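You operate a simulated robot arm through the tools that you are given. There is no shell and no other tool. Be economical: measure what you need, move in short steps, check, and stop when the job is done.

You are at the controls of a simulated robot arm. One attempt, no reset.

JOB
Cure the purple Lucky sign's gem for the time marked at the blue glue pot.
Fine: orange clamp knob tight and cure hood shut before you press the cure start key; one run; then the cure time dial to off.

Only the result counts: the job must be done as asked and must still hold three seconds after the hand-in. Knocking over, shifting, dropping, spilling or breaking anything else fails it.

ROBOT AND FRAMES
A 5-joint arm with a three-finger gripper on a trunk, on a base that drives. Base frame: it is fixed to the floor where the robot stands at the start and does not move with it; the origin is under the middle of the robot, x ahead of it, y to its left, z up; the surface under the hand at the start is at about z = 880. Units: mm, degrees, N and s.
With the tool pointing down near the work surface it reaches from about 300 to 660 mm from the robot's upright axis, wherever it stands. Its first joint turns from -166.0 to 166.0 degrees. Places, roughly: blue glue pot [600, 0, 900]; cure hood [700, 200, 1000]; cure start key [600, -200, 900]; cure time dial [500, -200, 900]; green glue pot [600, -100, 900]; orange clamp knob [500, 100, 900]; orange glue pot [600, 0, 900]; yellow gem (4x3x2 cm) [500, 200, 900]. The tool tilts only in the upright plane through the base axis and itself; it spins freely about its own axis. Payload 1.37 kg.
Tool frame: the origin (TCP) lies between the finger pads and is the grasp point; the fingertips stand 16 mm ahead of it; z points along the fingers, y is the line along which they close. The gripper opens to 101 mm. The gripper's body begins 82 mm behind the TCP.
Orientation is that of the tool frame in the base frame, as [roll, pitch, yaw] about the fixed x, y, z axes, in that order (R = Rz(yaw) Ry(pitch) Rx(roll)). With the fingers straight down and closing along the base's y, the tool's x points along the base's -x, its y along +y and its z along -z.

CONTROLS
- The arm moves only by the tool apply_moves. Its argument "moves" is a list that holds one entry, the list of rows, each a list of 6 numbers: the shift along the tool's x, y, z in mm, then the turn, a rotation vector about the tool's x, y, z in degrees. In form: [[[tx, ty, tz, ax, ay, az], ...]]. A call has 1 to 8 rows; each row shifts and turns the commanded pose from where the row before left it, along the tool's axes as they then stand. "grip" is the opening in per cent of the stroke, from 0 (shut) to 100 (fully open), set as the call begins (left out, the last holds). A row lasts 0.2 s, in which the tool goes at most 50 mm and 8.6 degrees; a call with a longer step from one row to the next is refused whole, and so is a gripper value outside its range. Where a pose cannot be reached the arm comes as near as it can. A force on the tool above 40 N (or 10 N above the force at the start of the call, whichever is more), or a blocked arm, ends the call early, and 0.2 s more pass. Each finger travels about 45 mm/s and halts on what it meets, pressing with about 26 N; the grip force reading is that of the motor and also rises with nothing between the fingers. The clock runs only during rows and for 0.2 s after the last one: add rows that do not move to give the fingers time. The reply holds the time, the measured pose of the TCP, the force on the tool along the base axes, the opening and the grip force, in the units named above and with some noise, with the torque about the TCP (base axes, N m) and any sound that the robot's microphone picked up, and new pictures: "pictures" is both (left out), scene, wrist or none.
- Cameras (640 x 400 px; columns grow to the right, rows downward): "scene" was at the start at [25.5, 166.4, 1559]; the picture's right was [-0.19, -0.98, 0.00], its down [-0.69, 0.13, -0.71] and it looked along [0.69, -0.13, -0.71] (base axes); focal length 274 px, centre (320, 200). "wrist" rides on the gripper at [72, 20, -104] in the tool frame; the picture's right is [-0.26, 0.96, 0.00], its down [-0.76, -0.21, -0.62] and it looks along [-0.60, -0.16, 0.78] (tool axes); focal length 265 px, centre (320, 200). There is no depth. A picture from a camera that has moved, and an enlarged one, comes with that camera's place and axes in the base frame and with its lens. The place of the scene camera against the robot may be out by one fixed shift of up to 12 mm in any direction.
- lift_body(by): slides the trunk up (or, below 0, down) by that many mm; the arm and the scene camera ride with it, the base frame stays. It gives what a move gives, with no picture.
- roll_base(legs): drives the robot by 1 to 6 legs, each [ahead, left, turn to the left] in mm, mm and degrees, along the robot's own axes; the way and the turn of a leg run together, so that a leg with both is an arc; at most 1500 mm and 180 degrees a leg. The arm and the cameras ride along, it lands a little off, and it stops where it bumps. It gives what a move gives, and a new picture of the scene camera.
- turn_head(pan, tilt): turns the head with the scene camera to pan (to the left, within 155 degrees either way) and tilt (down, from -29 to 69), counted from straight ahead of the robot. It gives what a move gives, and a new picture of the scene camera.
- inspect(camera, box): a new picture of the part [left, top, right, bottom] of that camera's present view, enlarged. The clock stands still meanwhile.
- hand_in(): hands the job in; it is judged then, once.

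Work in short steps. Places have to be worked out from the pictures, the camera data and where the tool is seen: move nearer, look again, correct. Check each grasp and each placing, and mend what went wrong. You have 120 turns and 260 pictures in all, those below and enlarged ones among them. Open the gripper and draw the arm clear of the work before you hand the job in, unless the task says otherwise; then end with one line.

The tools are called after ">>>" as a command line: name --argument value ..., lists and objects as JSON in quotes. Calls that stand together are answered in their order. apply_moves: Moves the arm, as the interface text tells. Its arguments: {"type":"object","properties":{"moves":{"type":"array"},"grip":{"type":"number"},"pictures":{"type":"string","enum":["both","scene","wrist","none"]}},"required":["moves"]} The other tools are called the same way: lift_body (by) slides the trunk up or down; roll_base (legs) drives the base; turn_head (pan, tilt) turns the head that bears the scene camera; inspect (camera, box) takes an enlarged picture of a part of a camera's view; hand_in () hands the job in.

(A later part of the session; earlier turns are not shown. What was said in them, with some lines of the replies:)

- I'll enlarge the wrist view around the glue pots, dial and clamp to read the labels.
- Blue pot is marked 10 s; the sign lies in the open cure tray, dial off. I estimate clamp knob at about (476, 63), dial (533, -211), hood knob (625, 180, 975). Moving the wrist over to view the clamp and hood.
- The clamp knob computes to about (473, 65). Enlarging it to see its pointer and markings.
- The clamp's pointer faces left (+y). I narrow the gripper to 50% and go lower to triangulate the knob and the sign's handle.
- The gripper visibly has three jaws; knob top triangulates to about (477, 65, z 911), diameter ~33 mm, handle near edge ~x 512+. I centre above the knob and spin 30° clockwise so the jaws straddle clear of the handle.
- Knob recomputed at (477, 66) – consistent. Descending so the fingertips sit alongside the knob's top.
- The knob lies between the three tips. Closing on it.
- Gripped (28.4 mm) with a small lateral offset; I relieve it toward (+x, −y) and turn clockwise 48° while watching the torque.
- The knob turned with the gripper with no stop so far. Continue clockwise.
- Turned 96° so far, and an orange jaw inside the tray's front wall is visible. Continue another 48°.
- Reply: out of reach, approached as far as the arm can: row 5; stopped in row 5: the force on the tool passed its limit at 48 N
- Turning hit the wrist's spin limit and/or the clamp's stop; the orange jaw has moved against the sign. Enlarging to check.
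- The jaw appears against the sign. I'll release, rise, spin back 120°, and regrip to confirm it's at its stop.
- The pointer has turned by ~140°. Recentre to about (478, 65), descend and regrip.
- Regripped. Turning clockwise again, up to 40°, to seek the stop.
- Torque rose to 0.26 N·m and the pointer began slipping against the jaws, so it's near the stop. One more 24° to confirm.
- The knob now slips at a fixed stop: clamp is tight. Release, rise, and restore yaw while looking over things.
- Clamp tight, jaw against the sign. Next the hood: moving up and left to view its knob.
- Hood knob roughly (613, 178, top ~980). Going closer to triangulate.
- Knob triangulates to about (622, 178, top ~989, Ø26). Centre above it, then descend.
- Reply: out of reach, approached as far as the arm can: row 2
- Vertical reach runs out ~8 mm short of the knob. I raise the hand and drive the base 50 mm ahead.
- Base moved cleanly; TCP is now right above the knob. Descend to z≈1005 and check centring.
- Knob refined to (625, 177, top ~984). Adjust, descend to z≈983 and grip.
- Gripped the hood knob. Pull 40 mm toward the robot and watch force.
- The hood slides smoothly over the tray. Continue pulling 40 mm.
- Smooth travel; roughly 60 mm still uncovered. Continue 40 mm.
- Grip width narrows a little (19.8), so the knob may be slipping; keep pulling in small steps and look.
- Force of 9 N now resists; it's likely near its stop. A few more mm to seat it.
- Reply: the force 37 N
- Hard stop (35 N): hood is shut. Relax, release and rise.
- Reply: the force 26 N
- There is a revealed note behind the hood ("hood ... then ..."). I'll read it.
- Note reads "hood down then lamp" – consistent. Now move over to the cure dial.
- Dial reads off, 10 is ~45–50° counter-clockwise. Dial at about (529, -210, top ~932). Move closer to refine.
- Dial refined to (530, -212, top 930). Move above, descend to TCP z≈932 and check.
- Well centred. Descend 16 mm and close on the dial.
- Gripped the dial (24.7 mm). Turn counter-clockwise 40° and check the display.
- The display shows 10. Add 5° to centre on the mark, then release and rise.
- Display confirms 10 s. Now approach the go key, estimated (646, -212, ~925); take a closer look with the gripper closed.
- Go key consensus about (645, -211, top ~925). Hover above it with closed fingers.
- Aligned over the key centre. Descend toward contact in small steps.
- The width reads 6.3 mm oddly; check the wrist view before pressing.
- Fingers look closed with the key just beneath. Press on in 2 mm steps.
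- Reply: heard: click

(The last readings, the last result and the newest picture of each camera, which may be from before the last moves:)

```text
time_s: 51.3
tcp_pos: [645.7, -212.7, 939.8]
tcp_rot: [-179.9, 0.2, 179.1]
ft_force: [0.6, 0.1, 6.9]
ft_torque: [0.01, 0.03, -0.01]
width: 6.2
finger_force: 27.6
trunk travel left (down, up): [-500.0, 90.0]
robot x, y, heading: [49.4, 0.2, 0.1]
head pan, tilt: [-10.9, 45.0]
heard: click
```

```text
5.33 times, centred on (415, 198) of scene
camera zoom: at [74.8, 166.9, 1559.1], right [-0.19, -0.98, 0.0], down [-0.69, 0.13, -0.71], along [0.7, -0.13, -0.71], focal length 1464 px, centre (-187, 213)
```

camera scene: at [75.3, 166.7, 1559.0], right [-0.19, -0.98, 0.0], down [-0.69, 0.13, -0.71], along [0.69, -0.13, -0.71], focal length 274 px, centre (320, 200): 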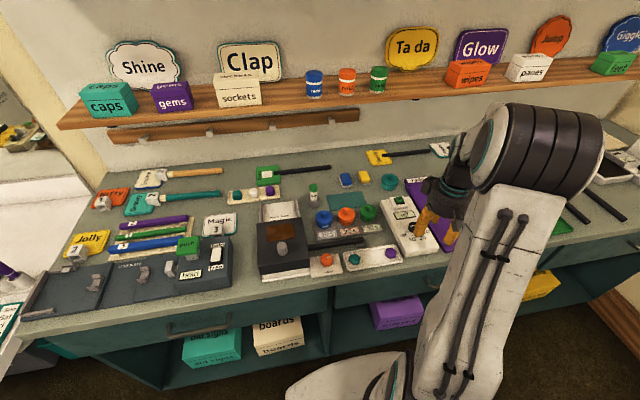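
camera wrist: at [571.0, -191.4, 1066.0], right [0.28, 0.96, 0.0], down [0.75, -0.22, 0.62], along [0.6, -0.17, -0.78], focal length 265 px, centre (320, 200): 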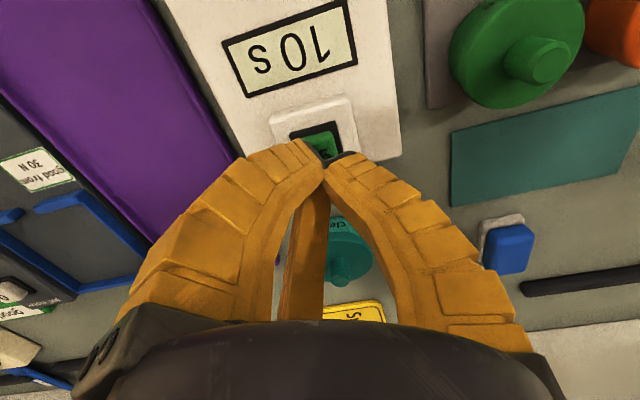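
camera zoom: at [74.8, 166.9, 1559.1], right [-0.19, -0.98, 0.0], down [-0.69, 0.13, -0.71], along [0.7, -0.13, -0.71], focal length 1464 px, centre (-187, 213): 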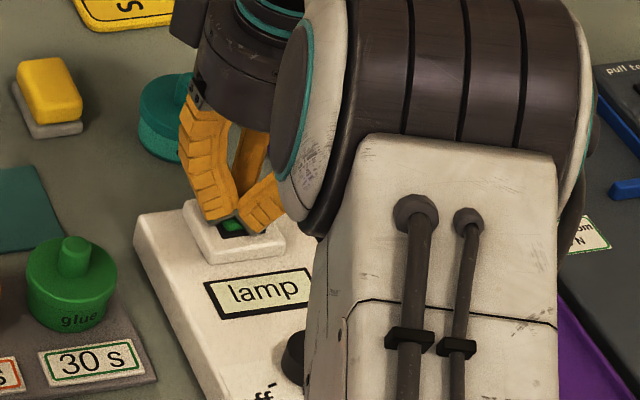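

Click heard and display shows "lamp": the run has started. Lift off and hold while it runs.

>>> apply_moves --moves '[[[0, 0, -10, 0, 0, 0], [0, 0, -25, 0, 0, 0], [0, 0, -10, 0, 0, 0], [40, 0, 0, 0, 0, 0], [40, 0, 0, 0, 0, 0], [35, 0, 0, 0, 0, 0], [0, 0, 0, 0, 0, 0], [0, 0, 0, 0, 0, 0]]]' --grip 48 --pictures "wrist"

>>> inspect --camera "scene" --box '[230, 160, 470, 290]'

```text
time_s: 53.1
tcp_pos: [529.3, -209.4, 984.3]
tcp_rot: [179.9, 0.0, 179.1]
ft_force: [-0.7, 0.5, 0.1]
ft_torque: [-0.02, 0.02, 0.01]
width: 52.3
finger_force: 2.8
trunk travel left (down, up): [-500.0, 90.0]
robot x, y, heading: [49.9, -1.7, 0.1]
head pan, tilt: [-10.9, 45.0]
camera wrist: at [456.7, -188.9, 1088.8], right [0.28, 0.96, 0.0], down [0.75, -0.22, 0.62], along [0.6, -0.17, -0.78], focal length 265 px, centre (320, 200)
```

wrist: 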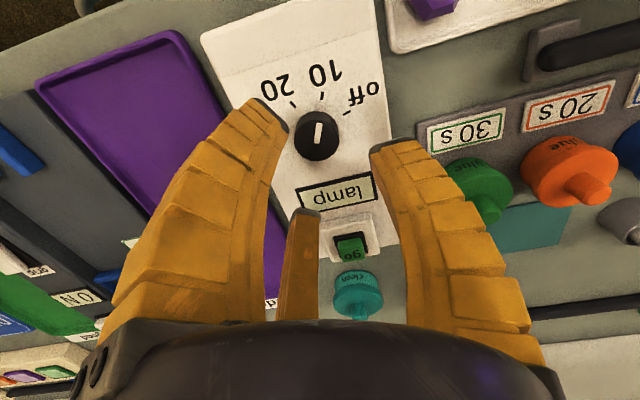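

```text
2.67 times, centred on (350, 225) of scene
camera zoom: at [75.5, 166.6, 1559.0], right [-0.19, -0.98, 0.0], down [-0.69, 0.13, -0.71], along [0.69, -0.13, -0.71], focal length 732 px, centre (240, 133)
```

zoom: 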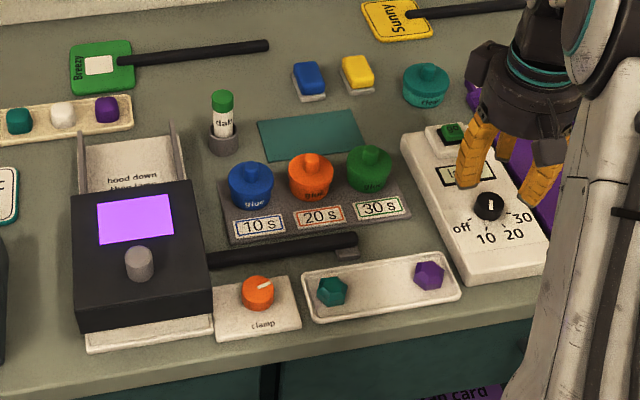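

The lamp glows purple through the window. Wait out the 10 s without touching anything.

>>> apply_moves --moves '[[[0, 0, 0, 0, 0, 0], [0, 0, 0, 0, 0, 0], [0, 0, 0, 0, 0, 0], [0, 0, 0, 0, 0, 0], [0, 0, 0, 0, 0, 0], [0, 0, 0, 0, 0, 0], [0, 0, 0, 0, 0, 0], [0, 0, 0, 0, 0, 0]]]' --pictures "none"

>>> apply_moves --moves '[[[0, 0, 0, 0, 0, 0], [0, 0, 0, 0, 0, 0], [0, 0, 0, 0, 0, 0], [0, 0, 0, 0, 0, 0], [0, 0, 0, 0, 0, 0], [0, 0, 0, 0, 0, 0], [0, 0, 0, 0, 0, 0], [0, 0, 0, 0, 0, 0]]]' --pictures "none"

>>> apply_moves --moves '[[[0, 0, 0, 0, 0, 0], [0, 0, 0, 0, 0, 0], [0, 0, 0, 0, 0, 0], [0, 0, 0, 0, 0, 0], [0, 0, 0, 0, 0, 0], [0, 0, 0, 0, 0, 0], [0, 0, 0, 0, 0, 0], [0, 0, 0, 0, 0, 0]]]' --pictures "none"

>>> apply_moves --moves '[[[0, 0, 0, 0, 0, 0], [0, 0, 0, 0, 0, 0], [0, 0, 0, 0, 0, 0], [0, 0, 0, 0, 0, 0], [0, 0, 0, 0, 0, 0], [0, 0, 0, 0, 0, 0], [0, 0, 0, 0, 0, 0], [0, 0, 0, 0, 0, 0]]]' --pictures "none"

>>> apply_moves --moves '[[[0, 0, 0, 0, 0, 0], [0, 0, 0, 0, 0, 0], [0, 0, 0, 0, 0, 0], [0, 0, 0, 0, 0, 0], [0, 0, 0, 0, 0, 0], [0, 0, 0, 0, 0, 0], [0, 0, 0, 0, 0, 0], [0, 0, 0, 0, 0, 0]]]'

```text
time_s: 54.9
tcp_pos: [529.7, -210.3, 983.5]
tcp_rot: [-179.9, 0.0, 179.1]
ft_force: [0.8, -0.2, -0.6]
ft_torque: [-0.01, 0.0, -0.04]
width: 52.4
finger_force: 3.3
trunk travel left (down, up): [-500.0, 90.0]
robot x, y, heading: [47.4, -2.0, 0.3]
head pan, tilt: [-10.9, 45.0]
```

```text
time_s: 56.7
tcp_pos: [529.8, -209.6, 985.5]
tcp_rot: [-180.0, 0.1, 179.1]
ft_force: [-0.2, 0.4, -0.5]
ft_torque: [0.02, -0.02, -0.02]
width: 52.3
finger_force: 2.7
trunk travel left (down, up): [-500.0, 90.0]
robot x, y, heading: [48.0, 0.7, 0.0]
head pan, tilt: [-10.9, 45.0]
```

```text
time_s: 58.5
tcp_pos: [530.0, -208.3, 983.1]
tcp_rot: [-180.0, 0.0, 179.0]
ft_force: [0.1, 0.1, -0.4]
ft_torque: [0.0, 0.01, 0.02]
width: 52.5
finger_force: 2.9
trunk travel left (down, up): [-500.0, 90.0]
robot x, y, heading: [49.9, 0.8, -0.1]
head pan, tilt: [-10.9, 45.0]
```

```text
time_s: 60.3
tcp_pos: [530.2, -209.0, 983.4]
tcp_rot: [-179.9, 0.1, 179.1]
ft_force: [-0.8, -0.2, 0.1]
ft_torque: [-0.03, 0.04, 0.0]
width: 52.3
finger_force: 3.0
trunk travel left (down, up): [-500.0, 90.0]
robot x, y, heading: [45.6, 0.2, 0.2]
head pan, tilt: [-10.9, 45.0]
```

```text
time_s: 62.1
tcp_pos: [530.2, -210.2, 982.8]
tcp_rot: [179.9, 0.0, 179.1]
ft_force: [0.0, -0.4, 0.7]
ft_torque: [0.0, -0.02, 0.0]
width: 52.4
finger_force: 3.1
trunk travel left (down, up): [-500.0, 90.0]
robot x, y, heading: [46.6, 1.7, -0.0]
head pan, tilt: [-10.9, 45.0]
camera scene: at [75.4, 166.6, 1559.0], right [-0.19, -0.98, 0.0], down [-0.69, 0.13, -0.71], along [0.69, -0.13, -0.71], focal length 274 px, centre (320, 200)
camera wrist: at [456.8, -188.9, 1088.8], right [0.28, 0.96, 0.0], down [0.75, -0.22, 0.62], along [0.6, -0.17, -0.78], focal length 265 px, centre (320, 200)
```

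scene: 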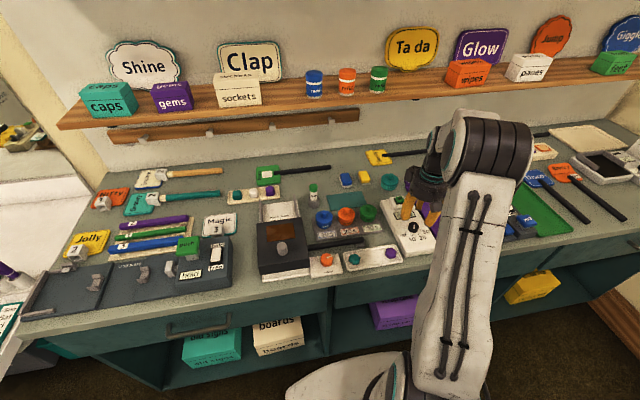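
wrist: 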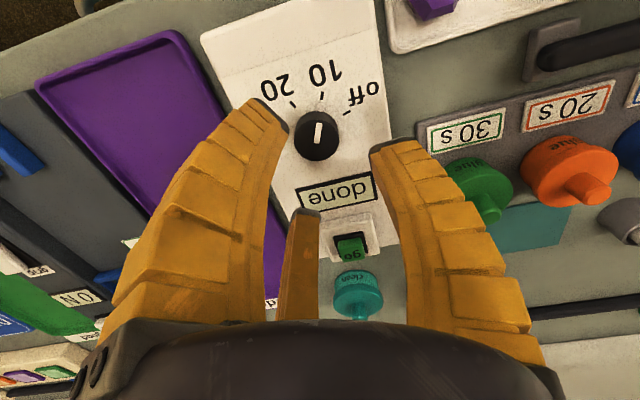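

Display says "done", lamp off. Now grip the dial again to turn it back to off.

>>> apply_moves --moves '[[[-1, -2.5, 20, 0, 0, 0], [0, 0, 16, 0, 0, 0], [0, 0, 8, 0, 0, 0], [0, 0, 7.5, 0, 0, 0], [0, 0, 0, 0, 0, 0]]]' --pictures "none"

>>> apply_moves --moves '[[[0, 0, 0, 0, 0, 0], [0, 0, 0, 0, 0, 0], [0, 0, 0, 0, 0, 0]]]' --grip 12 --pictures "wrist"

```text
time_s: 63.3
tcp_pos: [531.5, -213.0, 931.7]
tcp_rot: [-179.9, 0.0, 179.1]
ft_force: [-0.4, 0.0, -0.4]
ft_torque: [0.03, 0.0, -0.01]
width: 52.3
finger_force: 2.7
trunk travel left (down, up): [-500.0, 90.0]
robot x, y, heading: [56.4, -1.5, 0.2]
head pan, tilt: [-10.9, 45.0]
```

```text
time_s: 64.1
tcp_pos: [532.6, -212.4, 932.5]
tcp_rot: [-179.9, 0.1, 179.1]
ft_force: [4.7, -1.5, 8.9]
ft_torque: [0.04, 0.21, 0.01]
width: 24.6
finger_force: 28.0
trunk travel left (down, up): [-500.0, 90.0]
robot x, y, heading: [46.2, 0.0, 0.2]
head pan, tilt: [-10.9, 45.0]
camera wrist: at [458.9, -192.2, 1038.0], right [0.28, 0.96, 0.0], down [0.75, -0.22, 0.62], along [0.6, -0.18, -0.78], focal length 265 px, centre (320, 200)
```

wrist: 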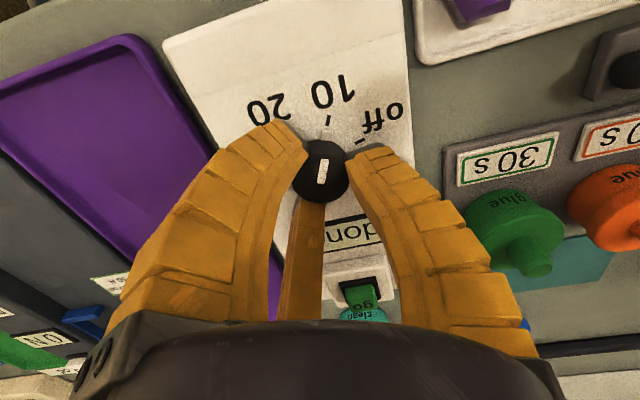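

Gripped. Turn clockwise ~46° to off.

>>> apply_moves --moves '[[[-1, 0, 0, 0, 0, 8], [0, 0, 0, 0, 0, 8], [0, 0, 0, 0, 0, 8], [0, 0, 0, 0, 0, 8], [0, 0, 0, 0, 0, 8], [0, 0, 0, 0, 0, 6], [0, 0, 0, 0, 0, 0]]]' --pictures "wrist"

>>> inspect --camera "scene" --box '[370, 170, 490, 270]'

```text
time_s: 65.7
tcp_pos: [532.4, -212.8, 932.1]
tcp_rot: [179.9, 0.3, 133.0]
ft_force: [9.4, -1.9, 17.4]
ft_torque: [-0.15, -0.24, -0.01]
width: 25.4
finger_force: 28.3
trunk travel left (down, up): [-500.0, 90.0]
robot x, y, heading: [54.5, -0.7, 0.4]
head pan, tilt: [-10.9, 45.0]
camera wrist: at [496.2, -146.5, 1037.3], right [0.89, 0.46, 0.0], down [0.36, -0.69, 0.62], along [0.29, -0.55, -0.78], focal length 265 px, centre (320, 200)
```

wrist: 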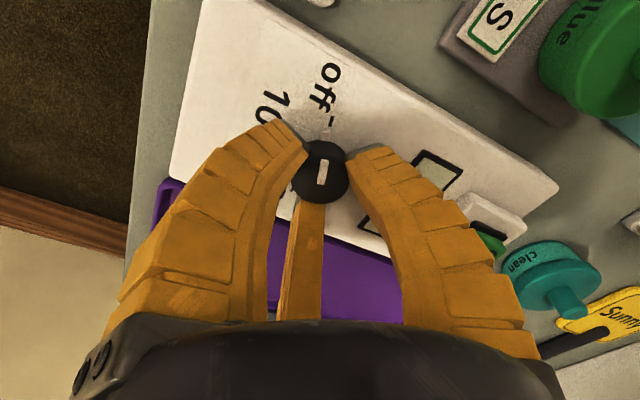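

```text
4.00 times, centred on (430, 220) of scene
camera zoom: at [75.2, 167.2, 1559.0], right [-0.19, -0.98, 0.0], down [-0.69, 0.13, -0.71], along [0.7, -0.13, -0.71], focal length 1098 px, centre (-120, 120)
```

zoom: 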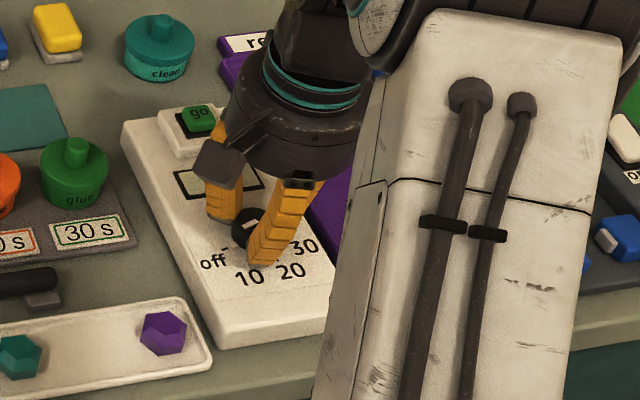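

The pointer aims at the off tick. Release, rise and check the display.

>>> apply_moves --moves '[[[0, 0, 0, 0, 0, 0], [0, 0, 0, 0, 0, 0], [0, 0, 0, 0, 0, 0], [0, 0, -20, 0, 0, 0], [0, 0, -30, 0, 0, -8.2], [0, 0, -20, 0, 0, -8.2], [0, 0, 0, 0, 0, -8.2], [0, 0, 0, 0, 0, -8.2]]]' --grip 55 --pictures "none"

>>> apply_moves --moves '[[[35, 0, 0, 0, 0, -8.2], [35, 0, 0, 0, 0, -5], [35, 0, -20, 0, 0, 0], [0, 0, 0, 0, 0, 0]]]'

>>> inspect --camera "wrist" --box '[220, 60, 460, 260]'

>>> inspect --camera "scene" --box '[230, 160, 470, 290]'

```text
time_s: 67.5
tcp_pos: [531.0, -211.8, 1001.7]
tcp_rot: [-179.9, 0.0, 166.0]
ft_force: [0.1, 0.5, -0.4]
ft_torque: [0.03, -0.01, 0.0]
width: 59.5
finger_force: 2.8
trunk travel left (down, up): [-500.0, 90.0]
robot x, y, heading: [46.4, -1.2, -0.0]
head pan, tilt: [-10.9, 45.0]
```

```text
time_s: 68.5
tcp_pos: [428.9, -199.7, 1022.1]
tcp_rot: [-180.0, 0.0, 179.0]
ft_force: [-0.9, -0.3, 0.3]
ft_torque: [0.01, 0.0, -0.01]
width: 59.2
finger_force: 2.4
trunk travel left (down, up): [-500.0, 90.0]
robot x, y, heading: [48.5, -1.9, 0.3]
head pan, tilt: [-10.9, 45.0]
camera scene: at [75.5, 166.5, 1559.0], right [-0.19, -0.98, 0.0], down [-0.69, 0.13, -0.71], along [0.69, -0.13, -0.71], focal length 274 px, centre (320, 200)
camera wrist: at [355.5, -178.8, 1126.8], right [0.28, 0.96, 0.0], down [0.75, -0.22, 0.62], along [0.6, -0.17, -0.78], focal length 265 px, centre (320, 200)
```

scene: 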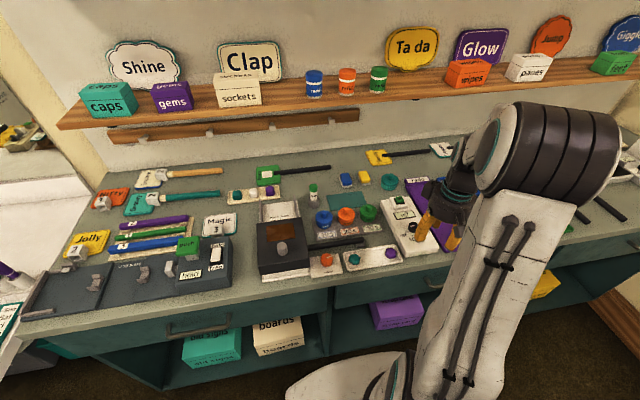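
wrist: 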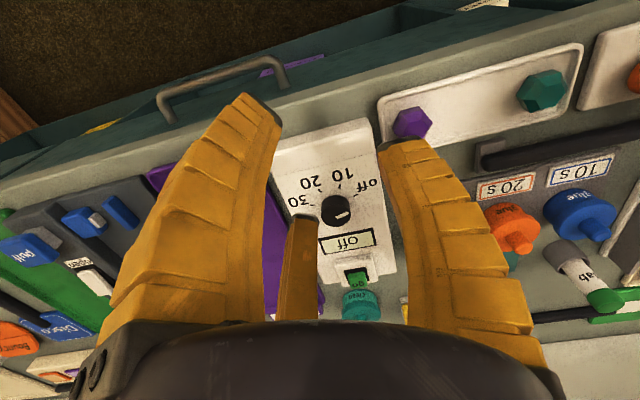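

```text
2.00 times, centred on (340, 160) of wrist
camera zoom: at [355.5, -178.8, 1126.8], right [0.28, 0.96, 0.0], down [0.75, -0.22, 0.62], along [0.6, -0.17, -0.78], focal length 531 px, centre (280, 280)
```

zoom: 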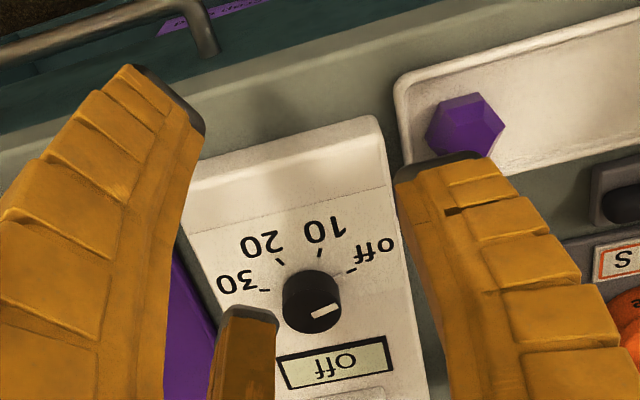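

```text
2.67 times, centred on (350, 225) of scene
camera zoom: at [75.5, 166.5, 1559.0], right [-0.19, -0.98, 0.0], down [-0.69, 0.13, -0.71], along [0.69, -0.13, -0.71], focal length 732 px, centre (240, 133)
```

zoom: 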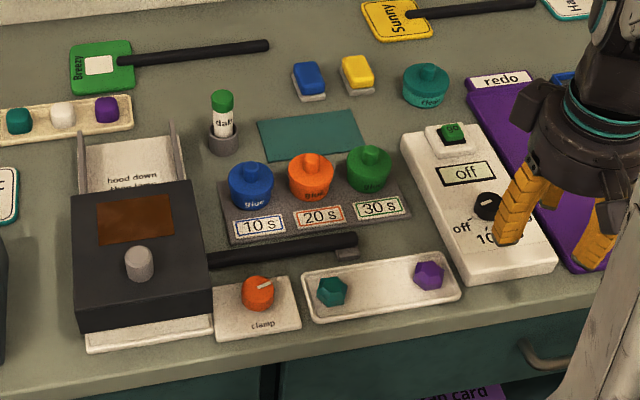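

The dial and display read off, the hood is shut, the clamp is still tight, and nothing else has moved. I raise the arm a bit more, then hand in.

>>> apply_moves --moves '[[[0, 0, -40, 0, 0, 0], [0, 0, -40, 0, 0, 0], [0, 0, 0, 0, 0, 0]]]' --grip 100 --pictures "none"

>>> hand_in

```text
time_s: 69.3
tcp_pos: [428.8, -200.0, 1100.8]
tcp_rot: [-179.9, 0.0, 179.1]
ft_force: [-0.7, 0.9, -0.4]
ft_torque: [0.03, 0.0, -0.03]
width: 100.7
finger_force: 0.0
trunk travel left (down, up): [-500.0, 90.0]
robot x, y, heading: [50.2, -1.5, -0.3]
head pan, tilt: [-10.9, 45.0]
```

```text
The job is handed in.
```

The purple Lucky sign's gem was cured in one 10 s run, the time marked at the blue glue pot, with the clamp tight and hood shut before the start key was pressed; the dial is back at off and the job is handed in.
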